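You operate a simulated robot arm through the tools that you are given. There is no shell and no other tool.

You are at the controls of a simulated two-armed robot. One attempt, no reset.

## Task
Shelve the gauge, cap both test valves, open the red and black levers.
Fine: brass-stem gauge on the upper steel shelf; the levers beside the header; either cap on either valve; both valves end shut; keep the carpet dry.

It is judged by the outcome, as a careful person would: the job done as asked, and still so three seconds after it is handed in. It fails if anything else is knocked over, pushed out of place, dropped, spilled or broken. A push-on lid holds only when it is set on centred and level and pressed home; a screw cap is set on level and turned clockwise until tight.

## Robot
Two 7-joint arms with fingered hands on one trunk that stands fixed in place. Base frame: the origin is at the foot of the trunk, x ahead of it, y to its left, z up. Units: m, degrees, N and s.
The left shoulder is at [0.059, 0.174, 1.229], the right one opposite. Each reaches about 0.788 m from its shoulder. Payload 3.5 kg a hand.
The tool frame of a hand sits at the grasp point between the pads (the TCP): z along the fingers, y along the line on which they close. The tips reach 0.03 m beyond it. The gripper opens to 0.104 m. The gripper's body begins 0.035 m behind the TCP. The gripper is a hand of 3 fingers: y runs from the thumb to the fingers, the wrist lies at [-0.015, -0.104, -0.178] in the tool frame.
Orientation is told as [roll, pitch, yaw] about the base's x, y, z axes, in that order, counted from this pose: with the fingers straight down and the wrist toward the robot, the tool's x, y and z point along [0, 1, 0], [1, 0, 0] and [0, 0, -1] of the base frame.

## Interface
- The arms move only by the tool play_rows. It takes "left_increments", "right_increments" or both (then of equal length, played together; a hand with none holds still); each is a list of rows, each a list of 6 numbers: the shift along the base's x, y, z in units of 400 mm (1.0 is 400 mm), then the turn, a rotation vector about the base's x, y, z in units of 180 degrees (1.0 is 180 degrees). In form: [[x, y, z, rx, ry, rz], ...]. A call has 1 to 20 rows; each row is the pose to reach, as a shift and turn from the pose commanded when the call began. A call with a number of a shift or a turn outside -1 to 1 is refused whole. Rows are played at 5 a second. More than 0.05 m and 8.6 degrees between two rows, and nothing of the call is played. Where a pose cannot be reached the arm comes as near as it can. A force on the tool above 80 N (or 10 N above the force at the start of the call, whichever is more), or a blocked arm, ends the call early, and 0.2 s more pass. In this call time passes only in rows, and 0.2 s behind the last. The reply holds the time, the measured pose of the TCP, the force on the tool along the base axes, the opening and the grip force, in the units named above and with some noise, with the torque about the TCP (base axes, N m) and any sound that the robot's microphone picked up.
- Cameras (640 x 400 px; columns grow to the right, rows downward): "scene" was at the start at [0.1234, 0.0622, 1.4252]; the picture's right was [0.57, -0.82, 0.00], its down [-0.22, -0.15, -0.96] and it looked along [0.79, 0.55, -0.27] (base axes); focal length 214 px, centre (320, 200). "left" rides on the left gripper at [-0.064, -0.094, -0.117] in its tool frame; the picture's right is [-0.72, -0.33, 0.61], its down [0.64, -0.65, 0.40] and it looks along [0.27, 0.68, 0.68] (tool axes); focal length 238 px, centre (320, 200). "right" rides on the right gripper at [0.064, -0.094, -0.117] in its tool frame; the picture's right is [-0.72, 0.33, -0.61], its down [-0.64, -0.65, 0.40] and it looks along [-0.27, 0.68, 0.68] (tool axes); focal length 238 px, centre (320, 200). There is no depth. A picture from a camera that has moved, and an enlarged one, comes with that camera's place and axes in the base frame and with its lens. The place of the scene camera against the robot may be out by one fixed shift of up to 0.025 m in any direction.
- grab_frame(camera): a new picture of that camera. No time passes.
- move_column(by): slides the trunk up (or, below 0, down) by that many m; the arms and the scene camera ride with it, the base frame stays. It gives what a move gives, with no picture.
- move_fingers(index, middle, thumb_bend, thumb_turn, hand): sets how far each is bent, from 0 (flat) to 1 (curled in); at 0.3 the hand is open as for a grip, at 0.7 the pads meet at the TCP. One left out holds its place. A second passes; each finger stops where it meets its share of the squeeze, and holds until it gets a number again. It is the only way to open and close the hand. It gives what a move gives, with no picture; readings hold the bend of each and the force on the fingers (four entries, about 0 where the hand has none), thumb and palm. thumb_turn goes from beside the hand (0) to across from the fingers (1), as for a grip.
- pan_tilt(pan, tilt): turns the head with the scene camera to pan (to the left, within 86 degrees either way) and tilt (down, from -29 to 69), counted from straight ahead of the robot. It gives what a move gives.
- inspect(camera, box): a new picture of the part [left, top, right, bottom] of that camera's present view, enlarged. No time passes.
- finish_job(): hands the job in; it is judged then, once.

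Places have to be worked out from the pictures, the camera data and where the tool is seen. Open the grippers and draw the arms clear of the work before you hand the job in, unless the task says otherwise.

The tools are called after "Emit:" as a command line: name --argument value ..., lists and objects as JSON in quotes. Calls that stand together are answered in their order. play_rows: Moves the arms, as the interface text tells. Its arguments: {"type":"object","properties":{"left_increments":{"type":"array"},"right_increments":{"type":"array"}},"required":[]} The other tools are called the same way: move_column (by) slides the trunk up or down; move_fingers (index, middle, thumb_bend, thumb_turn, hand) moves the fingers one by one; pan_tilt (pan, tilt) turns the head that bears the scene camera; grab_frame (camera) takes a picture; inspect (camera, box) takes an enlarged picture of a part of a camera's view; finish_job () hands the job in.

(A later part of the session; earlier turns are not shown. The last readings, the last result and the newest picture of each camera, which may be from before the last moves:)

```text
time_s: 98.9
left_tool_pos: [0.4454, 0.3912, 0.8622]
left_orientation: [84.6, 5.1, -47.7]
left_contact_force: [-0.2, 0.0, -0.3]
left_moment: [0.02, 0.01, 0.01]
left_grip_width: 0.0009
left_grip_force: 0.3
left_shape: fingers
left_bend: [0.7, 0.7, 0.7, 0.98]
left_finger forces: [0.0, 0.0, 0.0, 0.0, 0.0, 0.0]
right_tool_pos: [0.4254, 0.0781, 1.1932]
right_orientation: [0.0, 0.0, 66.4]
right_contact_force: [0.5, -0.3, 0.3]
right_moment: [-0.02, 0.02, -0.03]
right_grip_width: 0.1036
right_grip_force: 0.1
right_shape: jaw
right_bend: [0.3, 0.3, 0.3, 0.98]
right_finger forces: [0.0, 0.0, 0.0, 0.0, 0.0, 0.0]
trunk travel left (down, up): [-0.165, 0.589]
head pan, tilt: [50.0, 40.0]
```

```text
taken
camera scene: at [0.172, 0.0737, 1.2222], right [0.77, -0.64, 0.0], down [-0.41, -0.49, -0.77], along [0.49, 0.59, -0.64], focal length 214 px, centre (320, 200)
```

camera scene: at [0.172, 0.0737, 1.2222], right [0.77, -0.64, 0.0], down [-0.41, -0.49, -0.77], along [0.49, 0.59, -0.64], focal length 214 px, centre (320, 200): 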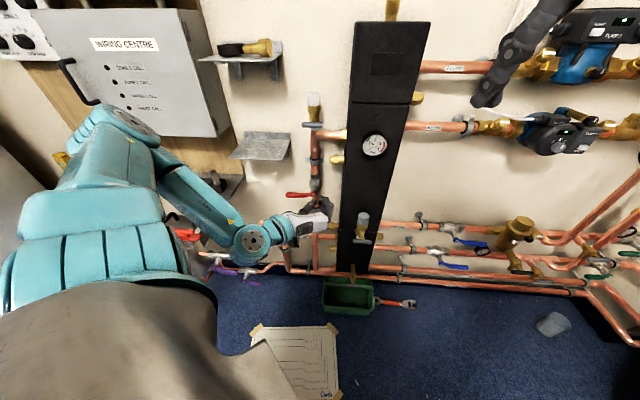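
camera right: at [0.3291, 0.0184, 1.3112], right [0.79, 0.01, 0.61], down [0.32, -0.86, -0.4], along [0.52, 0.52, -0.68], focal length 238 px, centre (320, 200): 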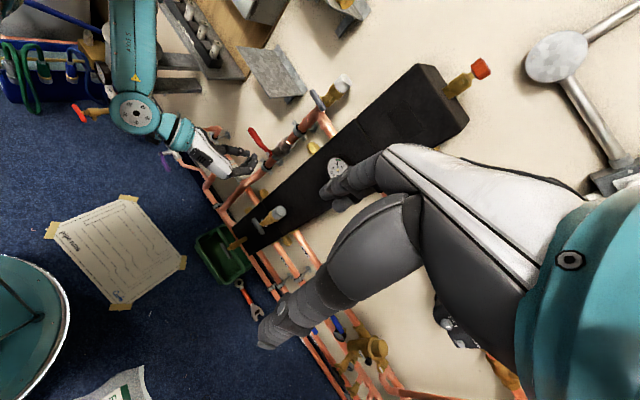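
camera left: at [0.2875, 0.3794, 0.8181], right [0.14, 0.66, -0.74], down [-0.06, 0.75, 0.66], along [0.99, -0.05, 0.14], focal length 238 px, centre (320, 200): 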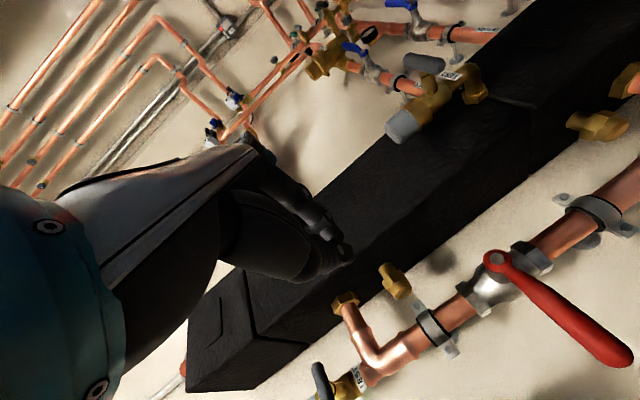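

The elbow seems to be near the fuse/wiring area. I raise the trunk back 0.12 m and see if the pose recovers, then check nothing was disturbed.

Emit:
move_column --by 0.12

Emit:
grab_frame --camera "scene"

Emit:
grab_frame --camera "right"

```text
time_s: 100.4
left_tool_pos: [0.4445, 0.39, 0.9824]
left_orientation: [84.5, 5.2, -47.7]
left_contact_force: [0.3, -0.5, -0.3]
left_moment: [0.03, -0.01, 0.03]
left_grip_width: 0.0009
left_grip_force: 0.0
left_shape: fingers
left_bend: [0.7, 0.7, 0.7, 0.98]
left_finger forces: [0.0, 0.1, 0.0, 0.1, 0.0, 0.0]
right_tool_pos: [0.4266, 0.0792, 1.3131]
right_orientation: [0.1, 0.2, 66.3]
right_contact_force: [0.3, 0.3, -0.1]
right_moment: [0.02, -0.01, -0.03]
right_grip_width: 0.1034
right_grip_force: 0.0
right_shape: jaw
right_bend: [0.3, 0.3, 0.3, 0.98]
right_finger forces: [0.0, 0.1, 0.0, 0.0, 0.1, 0.1]
trunk travel left (down, up): [-0.285, 0.469]
head pan, tilt: [50.0, 40.0]
```

```text
taken
camera scene: at [0.1167, 0.0737, 1.3458], right [0.77, -0.64, 0.0], down [-0.41, -0.49, -0.77], along [0.49, 0.59, -0.64], focal length 214 px, centre (320, 200)
```

scene: 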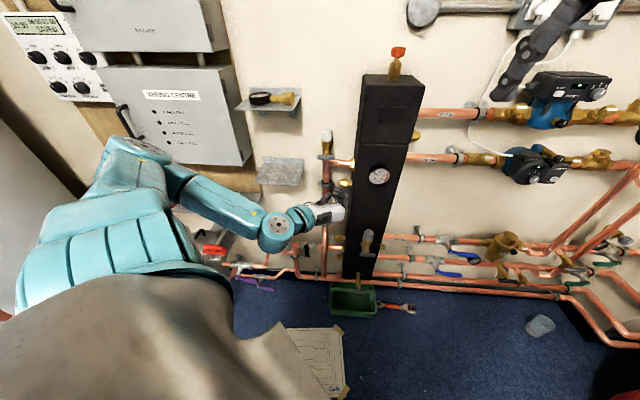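

```text
taken
camera right: at [0.3308, 0.0186, 1.4302], right [0.79, 0.01, 0.61], down [0.32, -0.86, -0.4], along [0.52, 0.52, -0.68], focal length 238 px, centre (320, 200)
```

right: 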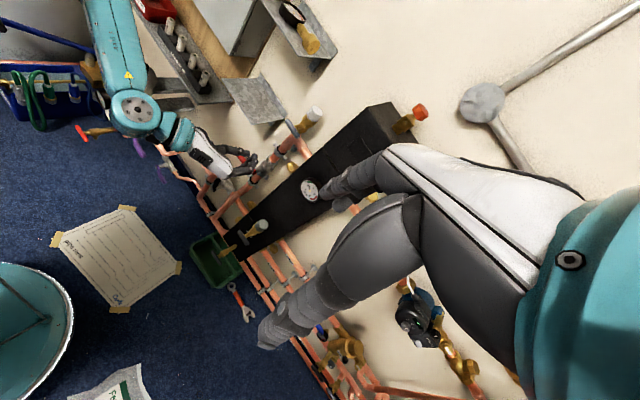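

Emit:
inspect --camera "right" --box '[60, 0, 260, 130]'

Emit:
inspect --camera "scene" --box '[60, 60, 300, 260]'

Emit:
pan_tilt --pan 70 --tilt 25

Emit:
grab_frame --camera "scene"

```text
3.08 times, centred on (160, 65) of right
camera zoom: at [0.3308, 0.0186, 1.4302], right [0.79, 0.01, 0.61], down [0.32, -0.86, -0.4], along [0.52, 0.52, -0.68], focal length 733 px, centre (812, 615)
```

zoom: 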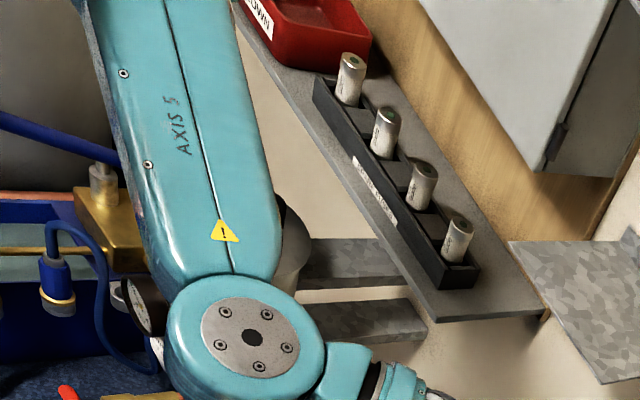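

```text
2.00 times, centred on (180, 160) of scene
camera zoom: at [0.1167, 0.0737, 1.3458], right [0.77, -0.64, 0.0], down [-0.41, -0.49, -0.77], along [0.49, 0.59, -0.64], focal length 429 px, centre (600, 280)
```

zoom: 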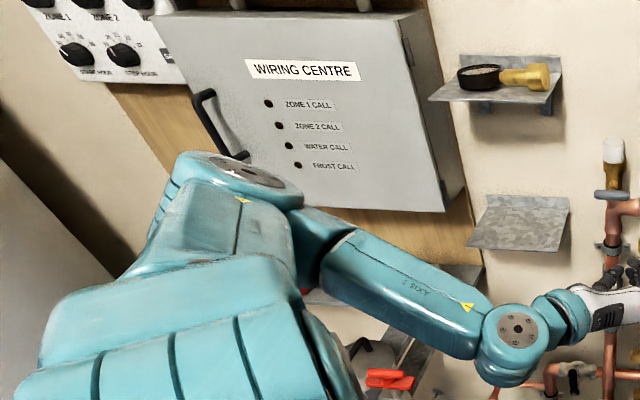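

```text
time_s: 101.2
left_tool_pos: [0.4458, 0.3897, 0.9822]
left_orientation: [84.6, 5.1, -47.7]
left_contact_force: [-0.4, -0.3, 0.0]
left_moment: [-0.01, 0.0, 0.04]
left_grip_width: 0.0011
left_grip_force: 0.0
left_shape: fingers
left_bend: [0.7, 0.7, 0.7, 0.98]
left_finger forces: [0.1, 0.0, 0.1, 0.1, 0.0, 0.1]
right_tool_pos: [0.426, 0.079, 1.3143]
right_orientation: [0.0, 0.0, 66.3]
right_contact_force: [0.3, 0.4, 0.3]
right_moment: [-0.01, 0.0, 0.0]
right_grip_width: 0.1035
right_grip_force: 0.1
right_shape: jaw
right_bend: [0.3, 0.3, 0.3, 0.98]
right_finger forces: [0.1, 0.0, 0.0, 0.0, 0.0, 0.1]
trunk travel left (down, up): [-0.285, 0.469]
head pan, tilt: [70.0, 25.0]
```

```text
taken
camera scene: at [0.0932, 0.0951, 1.3692], right [0.94, -0.34, 0.0], down [-0.14, -0.4, -0.91], along [0.31, 0.85, -0.42], focal length 214 px, centre (320, 200)
```

scene: 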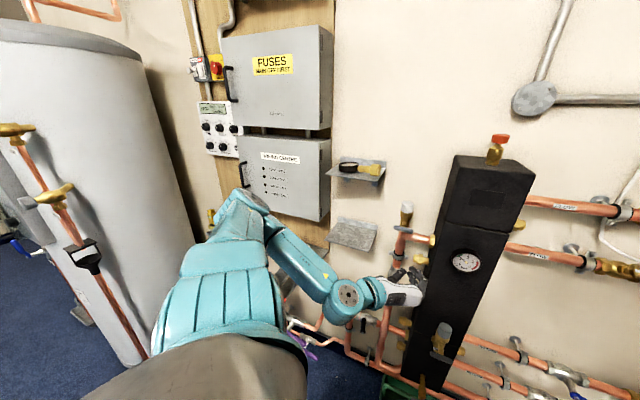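

Fuses, trays and everything there are undisturbed; it was a reach limit. I restore the hand's orientation and move it outward to a better position, left of the header.

Emit:
play_rows --left_increments '[[-0.005, 0.078, 0.01, 0, -0.014, 0], [-0.01, 0.156, 0.02, 0, -0.028, 0], [-0.015, 0.234, 0.03, 0, -0.041, 0]]'

Emit:
pan_tilt --pan 40 --tilt 35

Emit:
grab_frame --camera "scene"

Emit:
grab_frame --camera "left"

```text
time_s: 102.0
left_tool_pos: [0.442, 0.4826, 0.9948]
left_orientation: [90.0, 0.0, -47.6]
left_contact_force: [0.3, -0.5, -0.4]
left_moment: [0.02, 0.0, 0.01]
left_grip_width: 0.0008
left_grip_force: 0.0
left_shape: fingers
left_bend: [0.7, 0.7, 0.7, 0.98]
left_finger forces: [0.1, 0.0, 0.0, 0.0, 0.1, 0.1]
right_tool_pos: [0.4263, 0.0791, 1.313]
right_orientation: [0.0, 0.1, 66.3]
right_contact_force: [0.4, -0.2, 0.6]
right_moment: [-0.01, 0.01, -0.02]
right_grip_width: 0.1039
right_grip_force: 0.1
right_shape: jaw
right_bend: [0.3, 0.3, 0.3, 0.98]
right_finger forces: [0.0, 0.1, 0.0, 0.0, 0.1, 0.0]
trunk travel left (down, up): [-0.285, 0.469]
head pan, tilt: [70.0, 25.0]
```

```text
time_s: 103.0
left_tool_pos: [0.4419, 0.4821, 0.9945]
left_orientation: [89.9, 0.1, -47.6]
left_contact_force: [1.2, 0.2, -0.9]
left_moment: [-0.04, -0.01, 0.0]
left_grip_width: 0.0011
left_grip_force: 0.1
left_shape: fingers
left_bend: [0.7, 0.7, 0.7, 0.98]
left_finger forces: [0.1, 0.0, 0.1, 0.1, 0.0, 0.0]
right_tool_pos: [0.4259, 0.0788, 1.3136]
right_orientation: [0.0, 0.0, 66.3]
right_contact_force: [0.5, -0.5, 0.4]
right_moment: [0.05, -0.01, 0.03]
right_grip_width: 0.1037
right_grip_force: 0.0
right_shape: jaw
right_bend: [0.3, 0.3, 0.3, 0.98]
right_finger forces: [0.0, 0.0, 0.0, 0.0, 0.0, 0.0]
trunk travel left (down, up): [-0.285, 0.469]
head pan, tilt: [40.0, 35.0]
```

```text
taken
camera scene: at [0.1289, 0.0652, 1.3536], right [0.64, -0.77, 0.0], down [-0.44, -0.37, -0.82], along [0.63, 0.53, -0.57], focal length 214 px, centre (320, 200)
```

scene: 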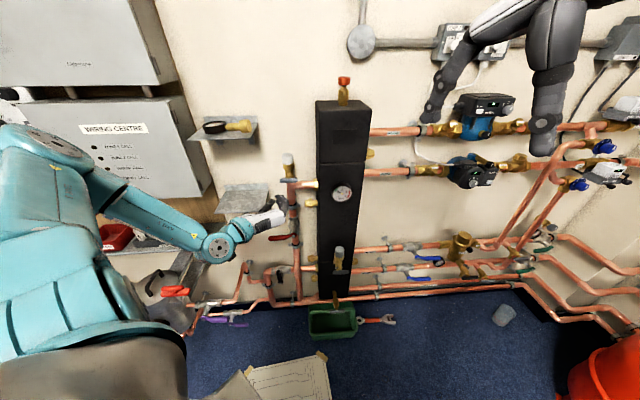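

```text
taken
camera left: at [0.2911, 0.4714, 0.931], right [0.23, 0.66, -0.72], down [-0.14, 0.75, 0.64], along [0.96, -0.05, 0.27], focal length 238 px, centre (320, 200)
```

left: 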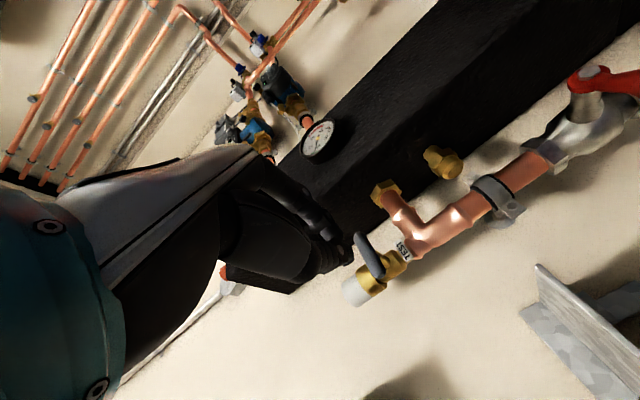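

Emit:
move_column --by -0.14

Emit:
grab_frame --camera "scene"

Emit:
grab_frame --camera "left"

Emit:
grab_frame --camera "right"

```text
time_s: 104.7
left_tool_pos: [0.4388, 0.4844, 0.8543]
left_orientation: [90.1, 0.2, -47.4]
left_contact_force: [-0.9, -0.1, 0.4]
left_moment: [-0.01, -0.03, 0.0]
left_grip_width: 0.001
left_grip_force: 0.1
left_shape: fingers
left_bend: [0.7, 0.7, 0.7, 0.98]
left_finger forces: [0.1, 0.0, 0.1, 0.0, 0.0, 0.0]
right_tool_pos: [0.4243, 0.0786, 1.1743]
right_orientation: [0.0, -0.1, 66.3]
right_contact_force: [-1.3, 0.4, 1.4]
right_moment: [-0.02, -0.03, -0.02]
right_grip_width: 0.1036
right_grip_force: 0.1
right_shape: jaw
right_bend: [0.3, 0.3, 0.3, 0.98]
right_finger forces: [0.1, 0.0, 0.0, 0.1, 0.0, 0.0]
trunk travel left (down, up): [-0.145, 0.609]
head pan, tilt: [40.0, 35.0]
```

```text
taken
camera scene: at [0.1951, 0.0651, 1.209], right [0.64, -0.77, 0.0], down [-0.44, -0.37, -0.82], along [0.63, 0.53, -0.57], focal length 214 px, centre (320, 200)
```

scene: 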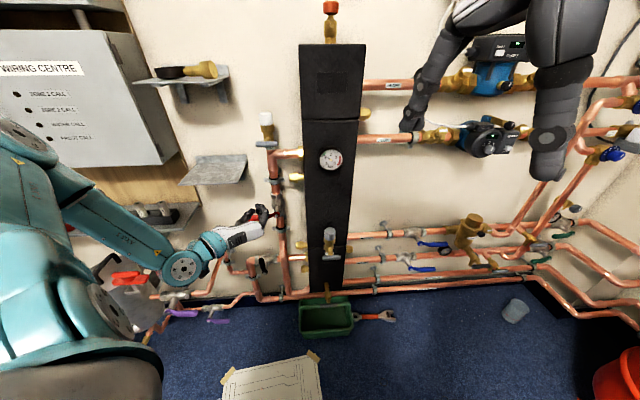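

```text
taken
camera left: at [0.2884, 0.473, 0.7905], right [0.23, 0.66, -0.72], down [-0.14, 0.75, 0.64], along [0.96, -0.05, 0.27], focal length 238 px, centre (320, 200)
```

left: 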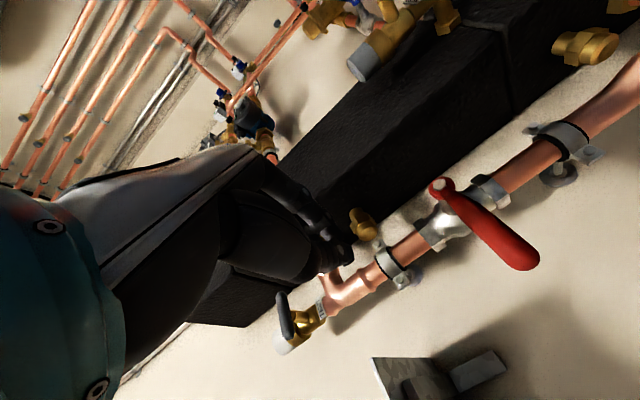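

```text
taken
camera right: at [0.329, 0.0184, 1.2913], right [0.79, 0.01, 0.61], down [0.32, -0.86, -0.4], along [0.52, 0.52, -0.68], focal length 238 px, centre (320, 200)
```

right: 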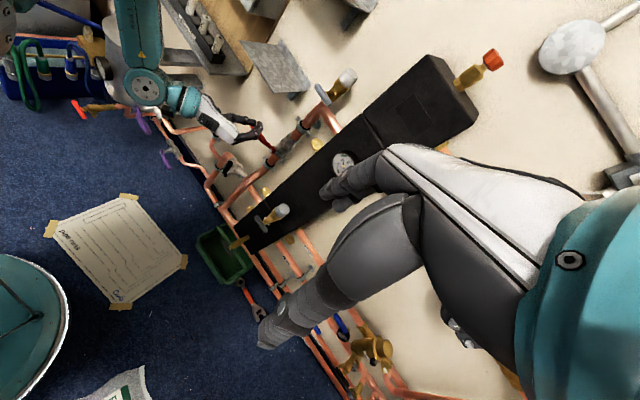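

Emit:
inspect --camera "left" --box '[400, 140, 560, 290]'

Emit:
inspect --camera "scene" --box '[210, 170, 310, 300]'

Emit:
inspect --camera "right" --box '[180, 90, 310, 220]'

```text
2.67 times, centred on (480, 215) of left
camera zoom: at [0.2884, 0.473, 0.7905], right [0.23, 0.66, -0.72], down [-0.14, 0.75, 0.64], along [0.96, -0.05, 0.27], focal length 636 px, centre (-107, 160)
```

zoom: 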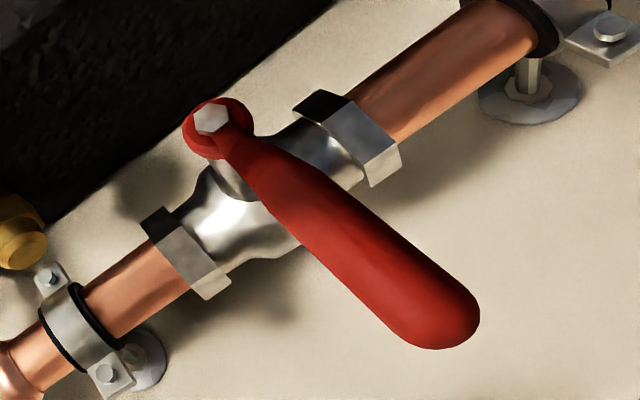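

```text
3.08 times, centred on (260, 235) of scene
camera zoom: at [0.1951, 0.0651, 1.209], right [0.64, -0.77, 0.0], down [-0.44, -0.37, -0.82], along [0.63, 0.53, -0.57], focal length 660 px, centre (505, 92)
```

zoom: 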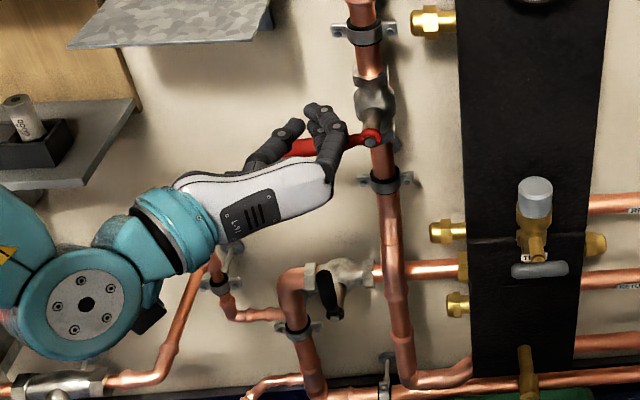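

```text
3.08 times, centred on (245, 155) of right
camera zoom: at [0.329, 0.0184, 1.2913], right [0.79, 0.01, 0.61], down [0.32, -0.86, -0.4], along [0.52, 0.52, -0.68], focal length 733 px, centre (551, 338)
```

zoom: 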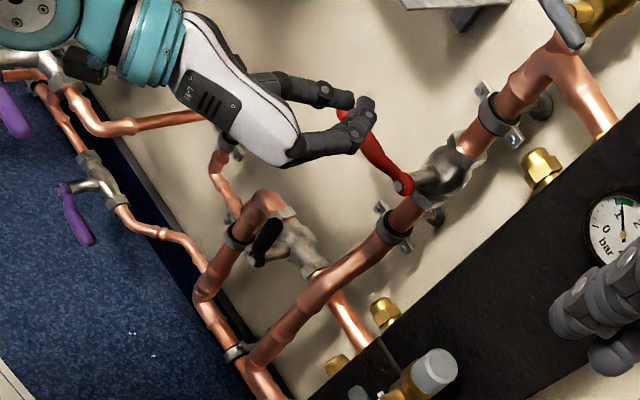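

Cross-checked: red hub ≈ [0.5455,0.530,0.759] (lever horizontal to the left, ~9 cm), black hub ≈ [0.484,0.576,0.466] with its end up at z≈0.553. I lower the trunk 0.1 m more and move the closed fingertips to just above the red lever.

Emit:
move_column --by -0.08

Emit:
play_rows --left_increments '[[0.0, 0.03, 0.03, 0, 0, 0], [0.0, 0.06, 0.06, 0, 0, 0], [0.04, 0.12, 0.08, 0, 0, 0], [0.08, 0.18, 0.085, 0, 0, 0]]'

Emit:
grab_frame --camera "left"

Emit:
inspect --camera "scene" --box '[210, 130, 310, 260]'

Emit:
inspect --camera "right" --box '[180, 90, 310, 220]'

```text
time_s: 105.8
left_tool_pos: [0.4392, 0.4832, 0.7753]
left_orientation: [90.1, 0.1, -47.4]
left_contact_force: [-0.5, -0.5, 0.5]
left_moment: [-0.01, 0.03, 0.04]
left_grip_width: 0.001
left_grip_force: 0.0
left_shape: fingers
left_bend: [0.7, 0.7, 0.7, 0.98]
left_finger forces: [0.0, 0.0, 0.0, 0.0, 0.0, 0.0]
right_tool_pos: [0.4247, 0.0794, 1.0931]
right_orientation: [0.0, 0.1, 66.3]
right_contact_force: [0.0, 0.1, 0.5]
right_moment: [0.0, 0.0, 0.0]
right_grip_width: 0.1035
right_grip_force: 0.0
right_shape: jaw
right_bend: [0.3, 0.3, 0.3, 0.98]
right_finger forces: [0.0, 0.0, 0.0, 0.0, 0.1, 0.0]
trunk travel left (down, up): [-0.065, 0.689]
head pan, tilt: [40.0, 35.0]
```

```text
time_s: 106.8
left_tool_pos: [0.4716, 0.5547, 0.8083]
left_orientation: [90.0, 0.1, -47.5]
left_contact_force: [0.5, -0.4, 0.4]
left_moment: [0.04, 0.0, 0.04]
left_grip_width: 0.0011
left_grip_force: 0.0
left_shape: fingers
left_bend: [0.7, 0.7, 0.7, 0.98]
left_finger forces: [0.0, 0.1, 0.0, 0.0, 0.1, 0.0]
right_tool_pos: [0.4266, 0.0786, 1.0945]
right_orientation: [0.1, 0.0, 66.3]
right_contact_force: [-0.1, 0.0, 0.6]
right_moment: [0.0, -0.01, 0.02]
right_grip_width: 0.1033
right_grip_force: 0.2
right_shape: jaw
right_bend: [0.3, 0.3, 0.3, 0.98]
right_finger forces: [0.0, 0.1, 0.1, 0.1, 0.0, 0.0]
trunk travel left (down, up): [-0.065, 0.689]
head pan, tilt: [40.0, 35.0]
```

```text
taken
camera left: at [0.3204, 0.544, 0.7445], right [0.23, 0.66, -0.72], down [-0.14, 0.75, 0.64], along [0.96, -0.05, 0.27], focal length 238 px, centre (320, 200)
```

left: 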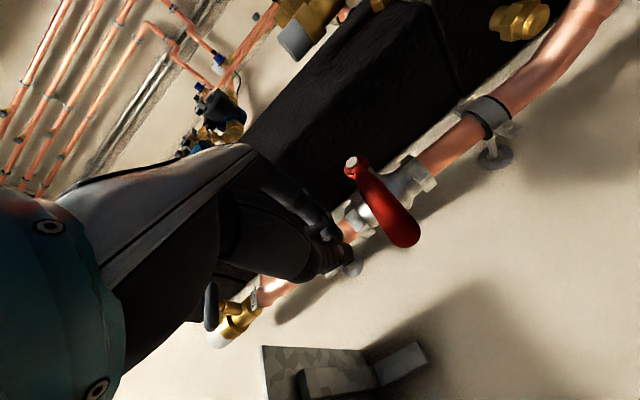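

```text
3.08 times, centred on (260, 195) of scene
camera zoom: at [0.2426, 0.0652, 1.1238], right [0.64, -0.77, 0.0], down [-0.44, -0.37, -0.82], along [0.63, 0.53, -0.57], focal length 660 px, centre (505, 215)
```

zoom: 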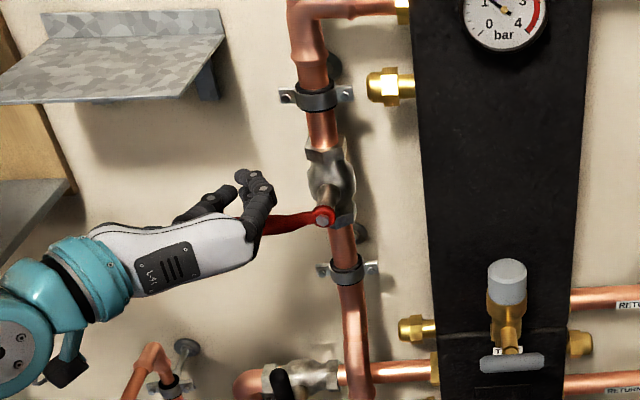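

```text
3.08 times, centred on (245, 155) of right
camera zoom: at [0.33, 0.0186, 1.2106], right [0.79, 0.01, 0.61], down [0.32, -0.86, -0.4], along [0.52, 0.52, -0.68], focal length 733 px, centre (551, 338)
```

zoom: 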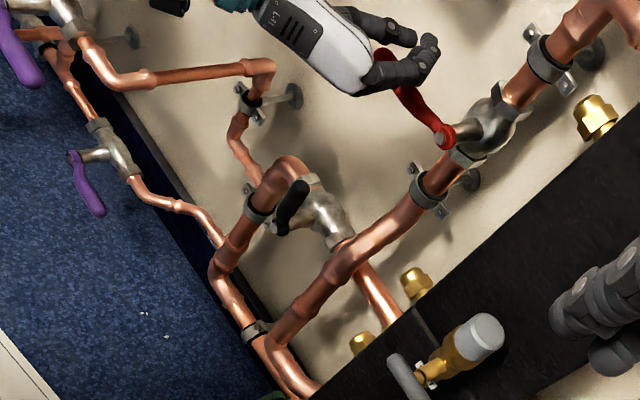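

Fingertips are above the red lever. I move in to its depth and push it down along its arc, first about 30°.

Emit:
play_rows --left_increments '[[0.0335, 0.0375, -0.008, 0, 0, 0], [0.03, 0.041, -0.048, 0, 0, 0], [0.027, 0.044, -0.072, 0, 0, 0], [0.0245, 0.047, -0.096, 0, 0, 0], [0.0243, 0.0475, -0.121, 0, 0, 0], [0.0243, 0.0475, -0.146, 0, 0, 0]]'

Emit:
grab_frame --camera "left"

Emit:
inspect --camera "scene" --box '[210, 130, 310, 260]'

Emit:
inspect --camera "right" --box '[180, 90, 310, 220]'

```text
time_s: 108.2
left_tool_pos: [0.4808, 0.5759, 0.751]
left_orientation: [90.1, 0.2, -47.5]
left_contact_force: [0.2, -0.1, 0.4]
left_moment: [0.01, -0.04, -0.02]
left_grip_width: 0.0008
left_grip_force: 0.6
left_shape: fingers
left_bend: [0.7, 0.7, 0.7, 0.98]
left_finger forces: [0.6, 0.0, 0.1, 0.1, 0.0, 0.1]
right_tool_pos: [0.425, 0.0788, 1.0928]
right_orientation: [0.0, -0.1, 66.2]
right_contact_force: [0.5, 0.0, -1.0]
right_moment: [0.03, 0.04, -0.03]
right_grip_width: 0.1037
right_grip_force: 0.0
right_shape: jaw
right_bend: [0.3, 0.3, 0.3, 0.98]
right_finger forces: [0.0, 0.0, 0.0, 0.0, 0.1, 0.0]
trunk travel left (down, up): [-0.065, 0.689]
head pan, tilt: [40.0, 35.0]
```

```text
taken
camera left: at [0.3301, 0.564, 0.687], right [0.23, 0.66, -0.72], down [-0.14, 0.75, 0.64], along [0.96, -0.05, 0.27], focal length 238 px, centre (320, 200)
```

left: 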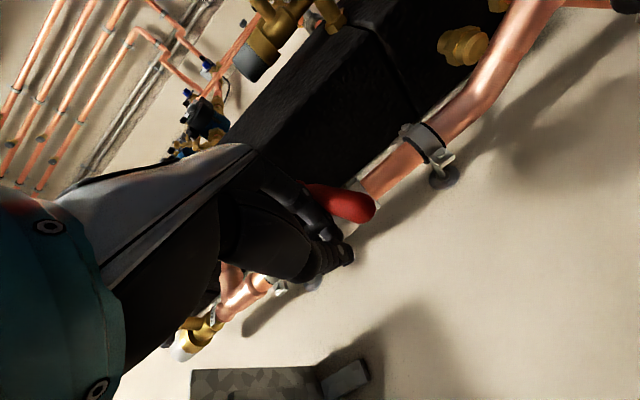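

```text
3.08 times, centred on (260, 195) of scene
camera zoom: at [0.2425, 0.0652, 1.1238], right [0.64, -0.77, 0.0], down [-0.44, -0.37, -0.82], along [0.63, 0.53, -0.57], focal length 660 px, centre (505, 215)
```

zoom: 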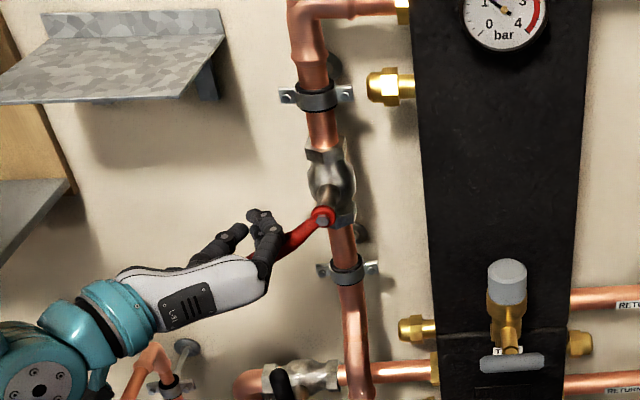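

```text
3.08 times, centred on (245, 155) of right
camera zoom: at [0.3299, 0.0185, 1.2106], right [0.79, 0.01, 0.61], down [0.32, -0.86, -0.4], along [0.52, 0.52, -0.68], focal length 733 px, centre (551, 338)
```

zoom: 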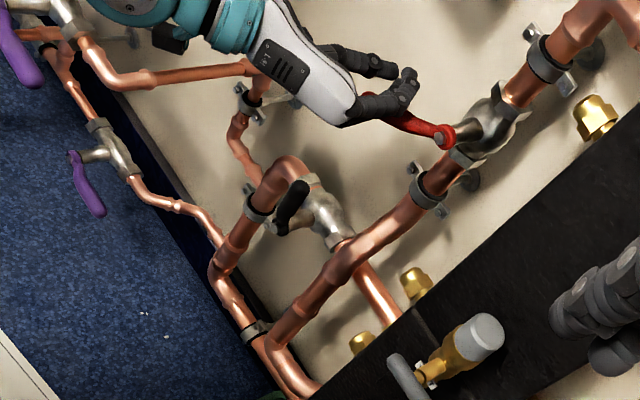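

The red lever turns downward freely. I continue along the arc to vertical.

Emit:
play_rows --left_increments '[[0.0035, -0.004, -0.024, 0, 0, 0], [0.0083, -0.009, -0.048, 0, 0, 0], [0.0155, -0.017, -0.071, 0, 0, 0], [0.0247, -0.0269, -0.0915, 0, 0, 0], [0.036, -0.039, -0.11, 0, 0, 0], [0.0482, -0.0525, -0.127, 0, 0, 0], [0.062, -0.068, -0.14, 0, 0, 0], [0.077, -0.084, -0.1525, 0, 0, 0]]'

Emit:
inspect --camera "scene" --box '[210, 130, 310, 260]'

Emit:
inspect --camera "right" --box '[180, 90, 310, 220]'

```text
time_s: 110.0
left_tool_pos: [0.5101, 0.5415, 0.6917]
left_orientation: [90.5, 0.1, -47.3]
left_contact_force: [-21.3, 6.9, 13.2]
left_moment: [-0.2, -0.48, -0.16]
left_grip_width: 0.0
left_grip_force: 11.3
left_shape: fingers
left_bend: [0.7, 0.71, 0.7, 0.98]
left_finger forces: [2.9, 19.5, 0.1, 0.1, 0.0, 0.1]
right_tool_pos: [0.4229, 0.0794, 1.0958]
right_orientation: [-0.1, -0.2, 66.3]
right_contact_force: [0.1, 0.2, 0.8]
right_moment: [-0.02, 0.01, 0.03]
right_grip_width: 0.1036
right_grip_force: 0.1
right_shape: jaw
right_bend: [0.3, 0.3, 0.3, 0.98]
right_finger forces: [0.0, 0.0, 0.0, 0.0, 0.0, 0.0]
trunk travel left (down, up): [-0.065, 0.689]
head pan, tilt: [40.0, 35.0]
```

```text
3.08 times, centred on (260, 195) of scene
camera zoom: at [0.2398, 0.0648, 1.1248], right [0.64, -0.77, 0.0], down [-0.44, -0.37, -0.82], along [0.63, 0.53, -0.57], focal length 660 px, centre (505, 215)
```

zoom: 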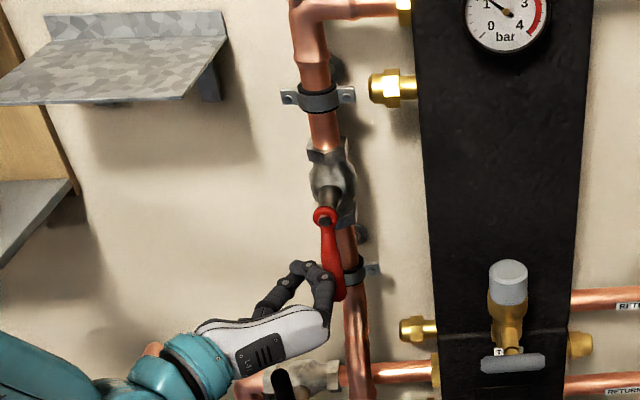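

```text
3.08 times, centred on (245, 155) of right
camera zoom: at [0.3269, 0.0181, 1.2118], right [0.79, 0.01, 0.62], down [0.33, -0.86, -0.4], along [0.52, 0.52, -0.68], focal length 733 px, centre (551, 338)
```

zoom: 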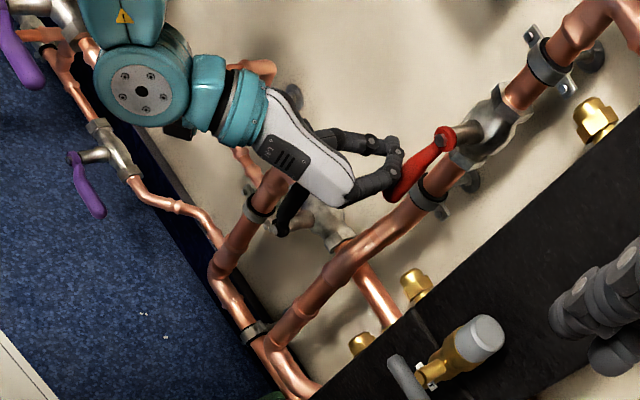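

The red lever is vertical, in line with its pipe, at its stop (≈25 N). I ease off to the left and withdraw outward.

Emit:
play_rows --left_increments '[[-0.025, 0.027, 0.005, 0, 0, 0], [-0.05, 0.054, 0.01, 0, 0, 0], [-0.11, -0.0, 0.01, 0, 0, 0], [-0.18, -0.065, 0.0, 0, 0, 0], [-0.25, -0.13, -0.01, 0, 0, 0]]'

Emit:
grab_frame --camera "scene"

Emit:
grab_frame --camera "left"

Emit:
inspect --camera "right" --box '[150, 80, 310, 240]'

```text
time_s: 111.2
left_tool_pos: [0.4095, 0.4909, 0.6841]
left_orientation: [90.1, 0.1, -47.5]
left_contact_force: [0.7, -0.2, 0.6]
left_moment: [0.02, 0.01, -0.03]
left_grip_width: 0.0011
left_grip_force: 0.0
left_shape: fingers
left_bend: [0.7, 0.7, 0.7, 0.98]
left_finger forces: [0.0, 0.1, 0.0, 0.1, 0.1, 0.0]
right_tool_pos: [0.4262, 0.0792, 1.0947]
right_orientation: [0.0, 0.0, 66.3]
right_contact_force: [0.2, 0.4, 0.2]
right_moment: [0.0, -0.05, 0.03]
right_grip_width: 0.1037
right_grip_force: 0.1
right_shape: jaw
right_bend: [0.3, 0.3, 0.3, 0.98]
right_finger forces: [0.1, 0.1, 0.0, 0.0, 0.0, 0.0]
trunk travel left (down, up): [-0.065, 0.689]
head pan, tilt: [40.0, 35.0]
```

```text
taken
camera scene: at [0.2426, 0.0652, 1.1238], right [0.64, -0.77, 0.0], down [-0.44, -0.37, -0.82], along [0.63, 0.53, -0.57], focal length 214 px, centre (320, 200)
```

scene: 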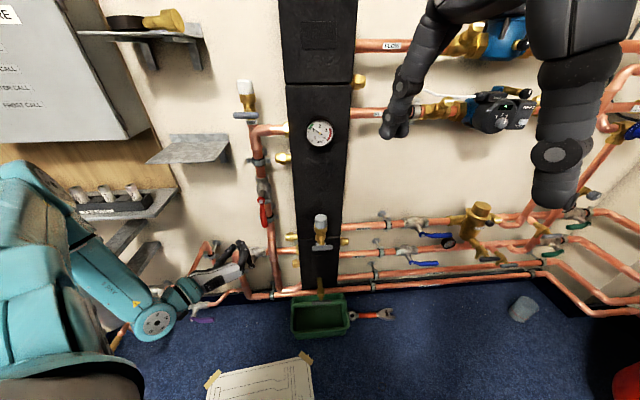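

```text
taken
camera left: at [0.2593, 0.4789, 0.6203], right [0.23, 0.66, -0.72], down [-0.14, 0.75, 0.64], along [0.96, -0.05, 0.27], focal length 238 px, centre (320, 200)
```

left: 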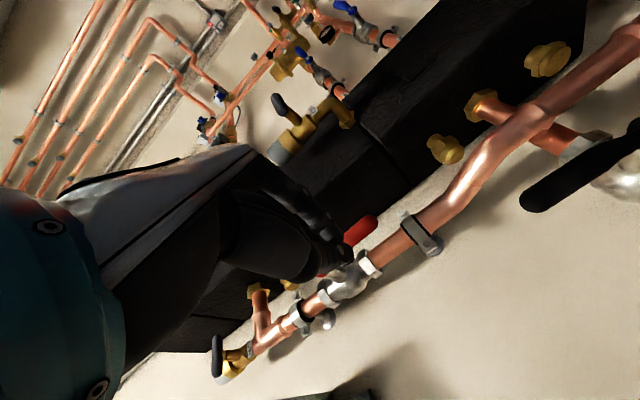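

```text
2.50 times, centred on (230, 160) of right
camera zoom: at [0.33, 0.0185, 1.2106], right [0.79, 0.01, 0.61], down [0.32, -0.86, -0.4], along [0.52, 0.52, -0.68], focal length 596 px, centre (545, 300)
```

zoom: 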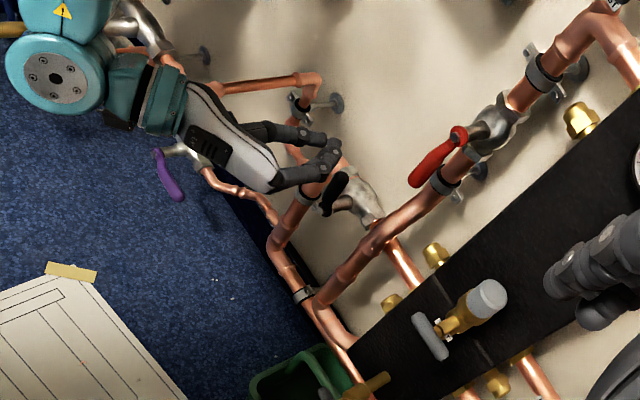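

Red lever stays vertical. Black lever's end confirmed at ≈ [0.485,0.581,0.55]. I lower the trunk the last bit and go to the right side of the black lever, standing off from it.

Emit:
move_column --by -0.06

Emit:
play_rows --left_increments '[[0.03, -0.0125, -0.07, 0, 0, 0], [0.06, -0.025, -0.14, 0, 0, 0], [0.089, -0.0375, -0.21, 0, 0, 0]]'

Emit:
grab_frame --camera "scene"

Emit:
grab_frame --camera "left"

Emit:
inspect --camera "right" --box '[150, 80, 310, 240]'

```text
time_s: 112.2
left_tool_pos: [0.412, 0.4885, 0.6256]
left_orientation: [90.1, -0.1, -47.5]
left_contact_force: [-1.1, 0.0, -0.4]
left_moment: [-0.03, -0.03, 0.02]
left_grip_width: 0.0008
left_grip_force: 0.1
left_shape: fingers
left_bend: [0.7, 0.7, 0.7, 0.98]
left_finger forces: [0.0, 0.1, 0.0, 0.0, 0.0, 0.0]
right_tool_pos: [0.4258, 0.0784, 1.0349]
right_orientation: [-0.1, 0.0, 66.3]
right_contact_force: [0.0, -0.2, -0.7]
right_moment: [0.0, 0.0, -0.01]
right_grip_width: 0.1037
right_grip_force: 0.0
right_shape: jaw
right_bend: [0.3, 0.3, 0.3, 0.98]
right_finger forces: [0.1, 0.0, 0.0, 0.1, 0.0, 0.0]
trunk travel left (down, up): [-0.005, 0.749]
head pan, tilt: [40.0, 35.0]
```

```text
time_s: 113.0
left_tool_pos: [0.447, 0.4751, 0.5411]
left_orientation: [90.1, 0.2, -47.5]
left_contact_force: [0.7, 0.5, -0.5]
left_moment: [0.01, 0.04, 0.0]
left_grip_width: 0.0012
left_grip_force: 0.1
left_shape: fingers
left_bend: [0.7, 0.7, 0.7, 0.98]
left_finger forces: [0.1, 0.0, 0.0, 0.0, 0.0, 0.0]
right_tool_pos: [0.425, 0.0783, 1.0331]
right_orientation: [0.1, 0.0, 66.3]
right_contact_force: [-0.2, 0.0, -0.3]
right_moment: [-0.04, 0.02, 0.0]
right_grip_width: 0.1037
right_grip_force: 0.1
right_shape: jaw
right_bend: [0.3, 0.3, 0.3, 0.98]
right_finger forces: [0.1, 0.0, 0.0, 0.0, 0.1, 0.0]
trunk travel left (down, up): [-0.005, 0.749]
head pan, tilt: [40.0, 35.0]
```

```text
taken
camera scene: at [0.28, 0.0653, 1.0592], right [0.64, -0.77, 0.0], down [-0.44, -0.37, -0.82], along [0.63, 0.53, -0.57], focal length 214 px, centre (320, 200)
```

scene: 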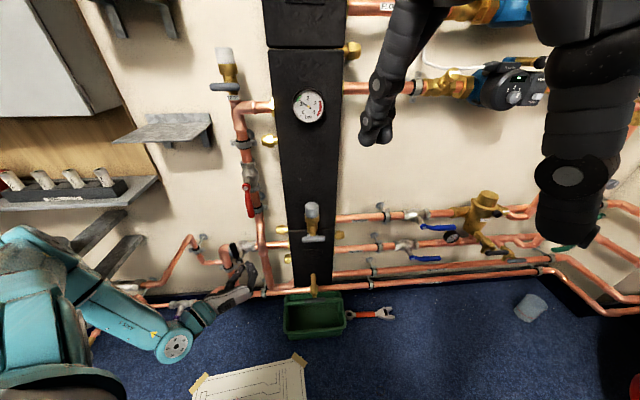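

```text
taken
camera left: at [0.2967, 0.4639, 0.4769], right [0.23, 0.66, -0.72], down [-0.14, 0.75, 0.64], along [0.96, -0.05, 0.27], focal length 238 px, centre (320, 200)
```

left: 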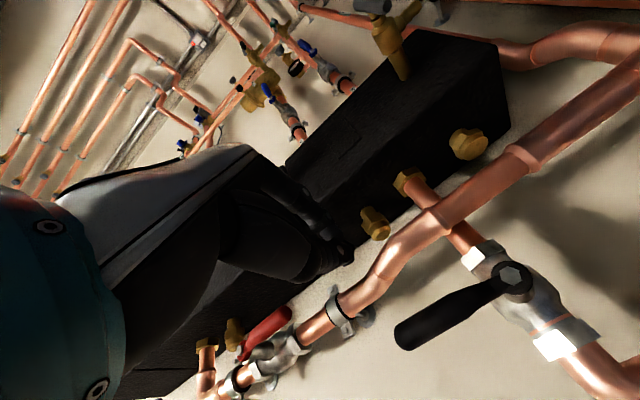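

```text
2.50 times, centred on (230, 160) of right
camera zoom: at [0.3301, 0.0186, 1.1505], right [0.79, 0.01, 0.61], down [0.32, -0.86, -0.4], along [0.52, 0.52, -0.68], focal length 596 px, centre (545, 300)
```

zoom: 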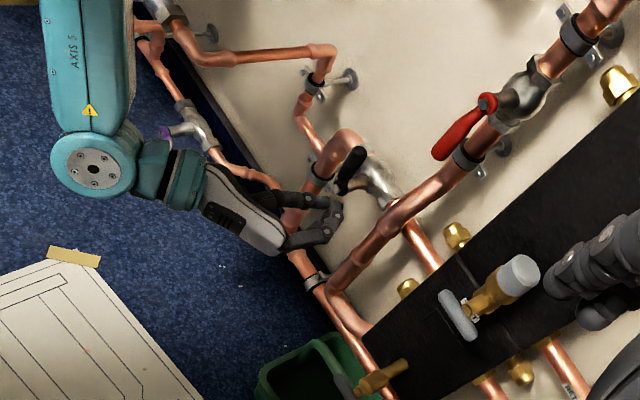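

The black lever is clear in view (hub w≈−0.103, z≈0.463). I move in beside it on the right and push it left, first about 30°.

Emit:
play_rows --left_increments '[[0.083, 0.076, 0, 0, 0, 0], [0.1565, 0.144, 0, 0, 0, 0], [0.1143, 0.19, -0.02, 0, 0, 0], [0.098, 0.2075, -0.014, 0, 0, 0], [0.082, 0.225, -0.0075, 0, 0, 0], [0.065, 0.2434, -0.007, 0, 0, 0], [0.0483, 0.2618, -0.006, 0, 0, 0]]'

Emit:
grab_frame --camera "left"

Emit:
inspect --camera "scene" --box '[190, 200, 290, 310]'

Emit:
inspect --camera "right" --box '[180, 80, 300, 200]'

```text
time_s: 114.6
left_tool_pos: [0.465, 0.5786, 0.5376]
left_orientation: [89.9, 0.2, -47.5]
left_contact_force: [1.1, -1.3, 0.2]
left_moment: [0.02, 0.03, 0.03]
left_grip_width: 0.0001
left_grip_force: 0.6
left_shape: fingers
left_bend: [0.7, 0.7, 0.71, 0.97]
left_finger forces: [0.1, 0.0, 0.0, 0.1, 1.6, 0.1]
right_tool_pos: [0.427, 0.0792, 1.034]
right_orientation: [0.0, 0.0, 66.2]
right_contact_force: [-0.2, 0.4, 0.0]
right_moment: [0.02, -0.02, -0.01]
right_grip_width: 0.1034
right_grip_force: 0.0
right_shape: jaw
right_bend: [0.3, 0.3, 0.3, 0.98]
right_finger forces: [0.0, 0.0, 0.0, 0.1, 0.0, 0.1]
trunk travel left (down, up): [-0.005, 0.749]
head pan, tilt: [40.0, 35.0]
```

```text
taken
camera left: at [0.3148, 0.5674, 0.4739], right [0.23, 0.66, -0.72], down [-0.14, 0.75, 0.64], along [0.96, -0.05, 0.27], focal length 238 px, centre (320, 200)
```

left: 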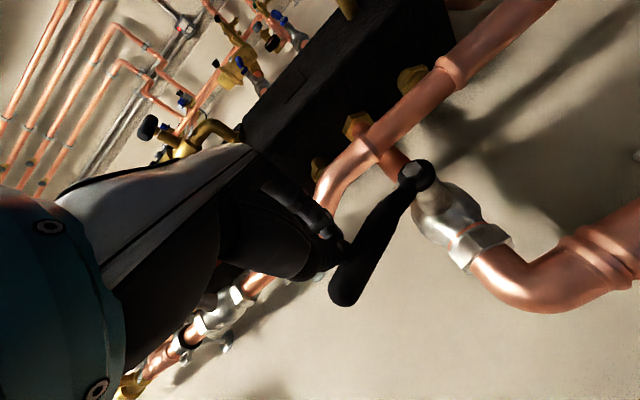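

```text
3.64 times, centred on (240, 255) of scene
camera zoom: at [0.2799, 0.0652, 1.0592], right [0.64, -0.77, 0.0], down [-0.44, -0.37, -0.82], along [0.63, 0.53, -0.57], focal length 780 px, centre (611, 0)
```

zoom: 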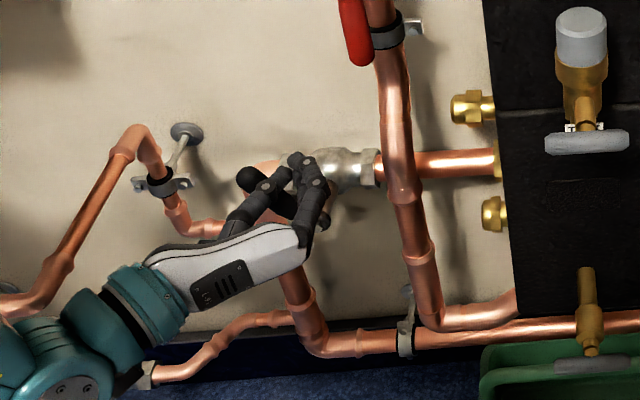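

```text
3.33 times, centred on (240, 140) of right
camera zoom: at [0.33, 0.0184, 1.1506], right [0.79, 0.01, 0.61], down [0.32, -0.86, -0.4], along [0.52, 0.52, -0.68], focal length 794 px, centre (587, 400)
```

zoom: 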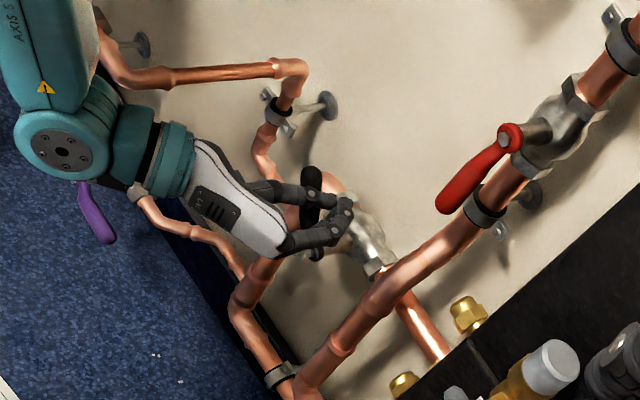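

Black lever swings left freely. I continue along the arc to horizontal.

Emit:
play_rows --left_increments '[[-0.016, 0.0175, -0.005, 0, 0, 0], [-0.0326, 0.0356, -0.0123, 0, 0, 0], [-0.048, 0.052, -0.023, 0, 0, 0], [-0.0619, 0.0674, -0.0365, 0, 0, 0], [-0.075, 0.081, -0.053, 0, 0, 0], [-0.0859, 0.0936, -0.0713, 0, 0, 0], [-0.095, 0.104, -0.092, 0, 0, 0], [-0.1031, 0.1124, -0.114, 0, 0, 0]]'

Emit:
grab_frame --camera "left"

Emit:
inspect --camera "scene" --box '[190, 200, 290, 310]'

Emit:
inspect --camera "right" --box '[180, 80, 300, 200]'

```text
time_s: 116.6
left_tool_pos: [0.4384, 0.5968, 0.4945]
left_orientation: [89.4, -5.1, -48.2]
left_contact_force: [-0.1, -0.2, 0.5]
left_moment: [0.0, 0.02, 0.02]
left_grip_width: 0.0012
left_grip_force: 0.0
left_shape: fingers
left_bend: [0.7, 0.7, 0.7, 0.98]
left_finger forces: [0.1, 0.0, 0.1, 0.0, 0.0, 0.0]
right_tool_pos: [0.4224, 0.0788, 1.0368]
right_orientation: [-0.2, -0.1, 66.4]
right_contact_force: [-0.3, 0.0, 0.5]
right_moment: [-0.05, -0.06, -0.01]
right_grip_width: 0.1037
right_grip_force: 0.0
right_shape: jaw
right_bend: [0.3, 0.3, 0.3, 0.98]
right_finger forces: [0.0, 0.0, 0.0, 0.1, 0.1, 0.0]
trunk travel left (down, up): [-0.005, 0.749]
head pan, tilt: [40.0, 35.0]
stopped in row 8 (left hand): the arm was blocked; the commanded pose is now the measured one
```

```text
taken
camera left: at [0.2912, 0.5834, 0.4247], right [0.28, 0.6, -0.75], down [-0.16, 0.8, 0.58], along [0.95, -0.04, 0.32], focal length 238 px, centre (320, 200)
```

left: 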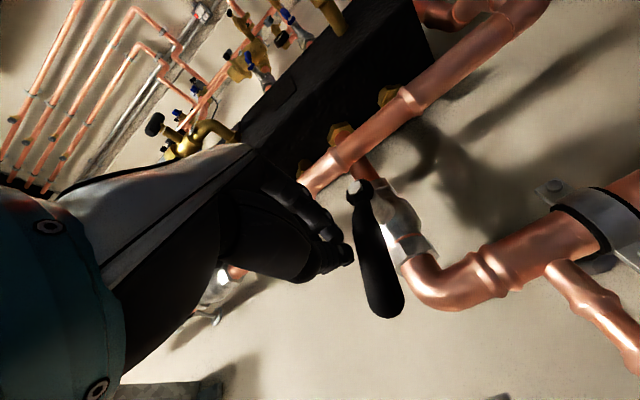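

```text
3.64 times, centred on (240, 255) of scene
camera zoom: at [0.2771, 0.0653, 1.0609], right [0.64, -0.77, 0.0], down [-0.44, -0.37, -0.82], along [0.63, 0.53, -0.57], focal length 780 px, centre (611, 0)
```

zoom: 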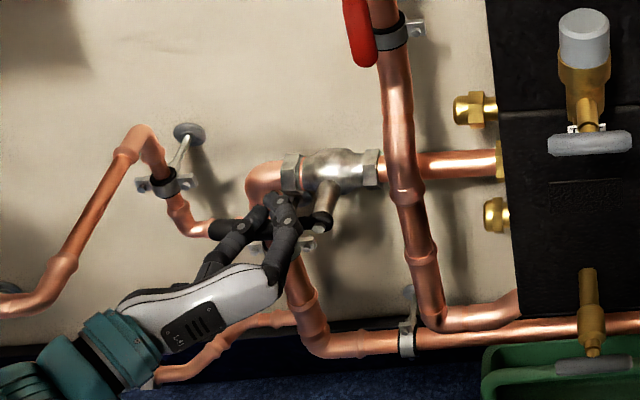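

```text
3.33 times, centred on (240, 140) of right
camera zoom: at [0.3264, 0.0185, 1.1527], right [0.79, 0.01, 0.62], down [0.33, -0.85, -0.4], along [0.52, 0.52, -0.68], focal length 794 px, centre (587, 400)
```

zoom: 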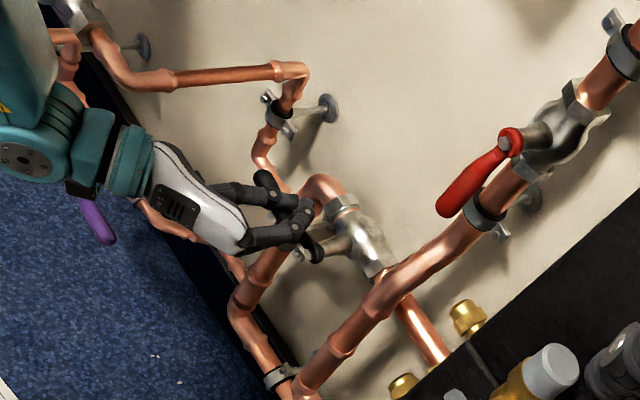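

The arm was blocked upstream of the hand (hand force is zero), so I back off a little at once and look at what the forearm is near.

Emit:
play_rows --left_increments '[[0.02, -0.022, 0.03, 0, 0, 0]]'

Emit:
pan_tilt --pan 72 --tilt 45

Emit:
grab_frame --camera "scene"

Emit:
grab_frame --camera "right"

```text
time_s: 117.0
left_tool_pos: [0.4473, 0.5887, 0.5052]
left_orientation: [89.2, -4.9, -48.2]
left_contact_force: [0.9, -0.4, 0.3]
left_moment: [-0.01, -0.01, -0.03]
left_grip_width: 0.0014
left_grip_force: 0.0
left_shape: fingers
left_bend: [0.7, 0.7, 0.7, 0.98]
left_finger forces: [0.1, 0.0, 0.0, 0.1, 0.1, 0.0]
right_tool_pos: [0.4264, 0.0782, 1.0341]
right_orientation: [0.0, 0.0, 66.3]
right_contact_force: [-0.6, -0.1, 0.6]
right_moment: [-0.01, -0.01, -0.01]
right_grip_width: 0.1035
right_grip_force: 0.1
right_shape: jaw
right_bend: [0.3, 0.3, 0.3, 0.98]
right_finger forces: [0.1, 0.0, 0.1, 0.0, 0.1, 0.0]
trunk travel left (down, up): [-0.005, 0.749]
head pan, tilt: [40.0, 35.0]
```

```text
time_s: 118.0
left_tool_pos: [0.4487, 0.5885, 0.5053]
left_orientation: [89.2, -4.8, -48.2]
left_contact_force: [0.5, -0.1, -0.1]
left_moment: [-0.02, -0.04, 0.01]
left_grip_width: 0.0012
left_grip_force: 0.0
left_shape: fingers
left_bend: [0.7, 0.7, 0.7, 0.98]
left_finger forces: [0.1, 0.0, 0.0, 0.0, 0.0, 0.1]
right_tool_pos: [0.425, 0.079, 1.0332]
right_orientation: [0.0, -0.2, 66.3]
right_contact_force: [-0.6, -0.5, -1.0]
right_moment: [0.01, -0.01, 0.02]
right_grip_width: 0.1038
right_grip_force: 0.1
right_shape: jaw
right_bend: [0.3, 0.3, 0.3, 0.98]
right_finger forces: [0.1, 0.0, 0.0, 0.1, 0.0, 0.0]
trunk travel left (down, up): [-0.005, 0.749]
head pan, tilt: [72.0, 45.0]
```

```text
taken
camera scene: at [0.2376, 0.0859, 1.0444], right [0.95, -0.31, 0.0], down [-0.22, -0.67, -0.71], along [0.22, 0.67, -0.71], focal length 214 px, centre (320, 200)
```

scene: 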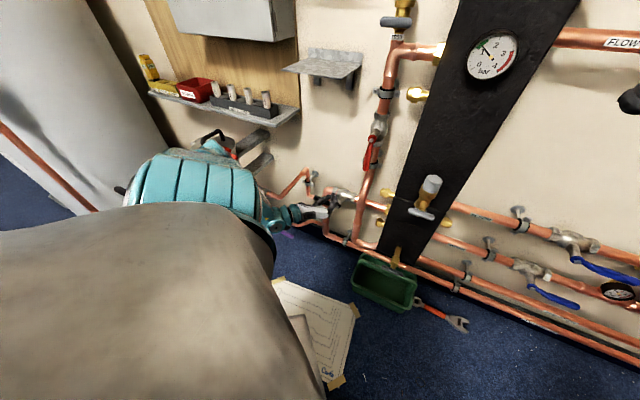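

```text
taken
camera right: at [0.33, 0.0185, 1.1506], right [0.79, 0.01, 0.61], down [0.32, -0.86, -0.4], along [0.52, 0.52, -0.68], focal length 238 px, centre (320, 200)
```

right: 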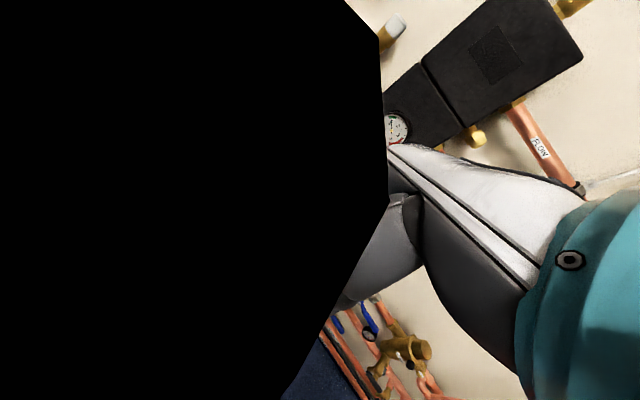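

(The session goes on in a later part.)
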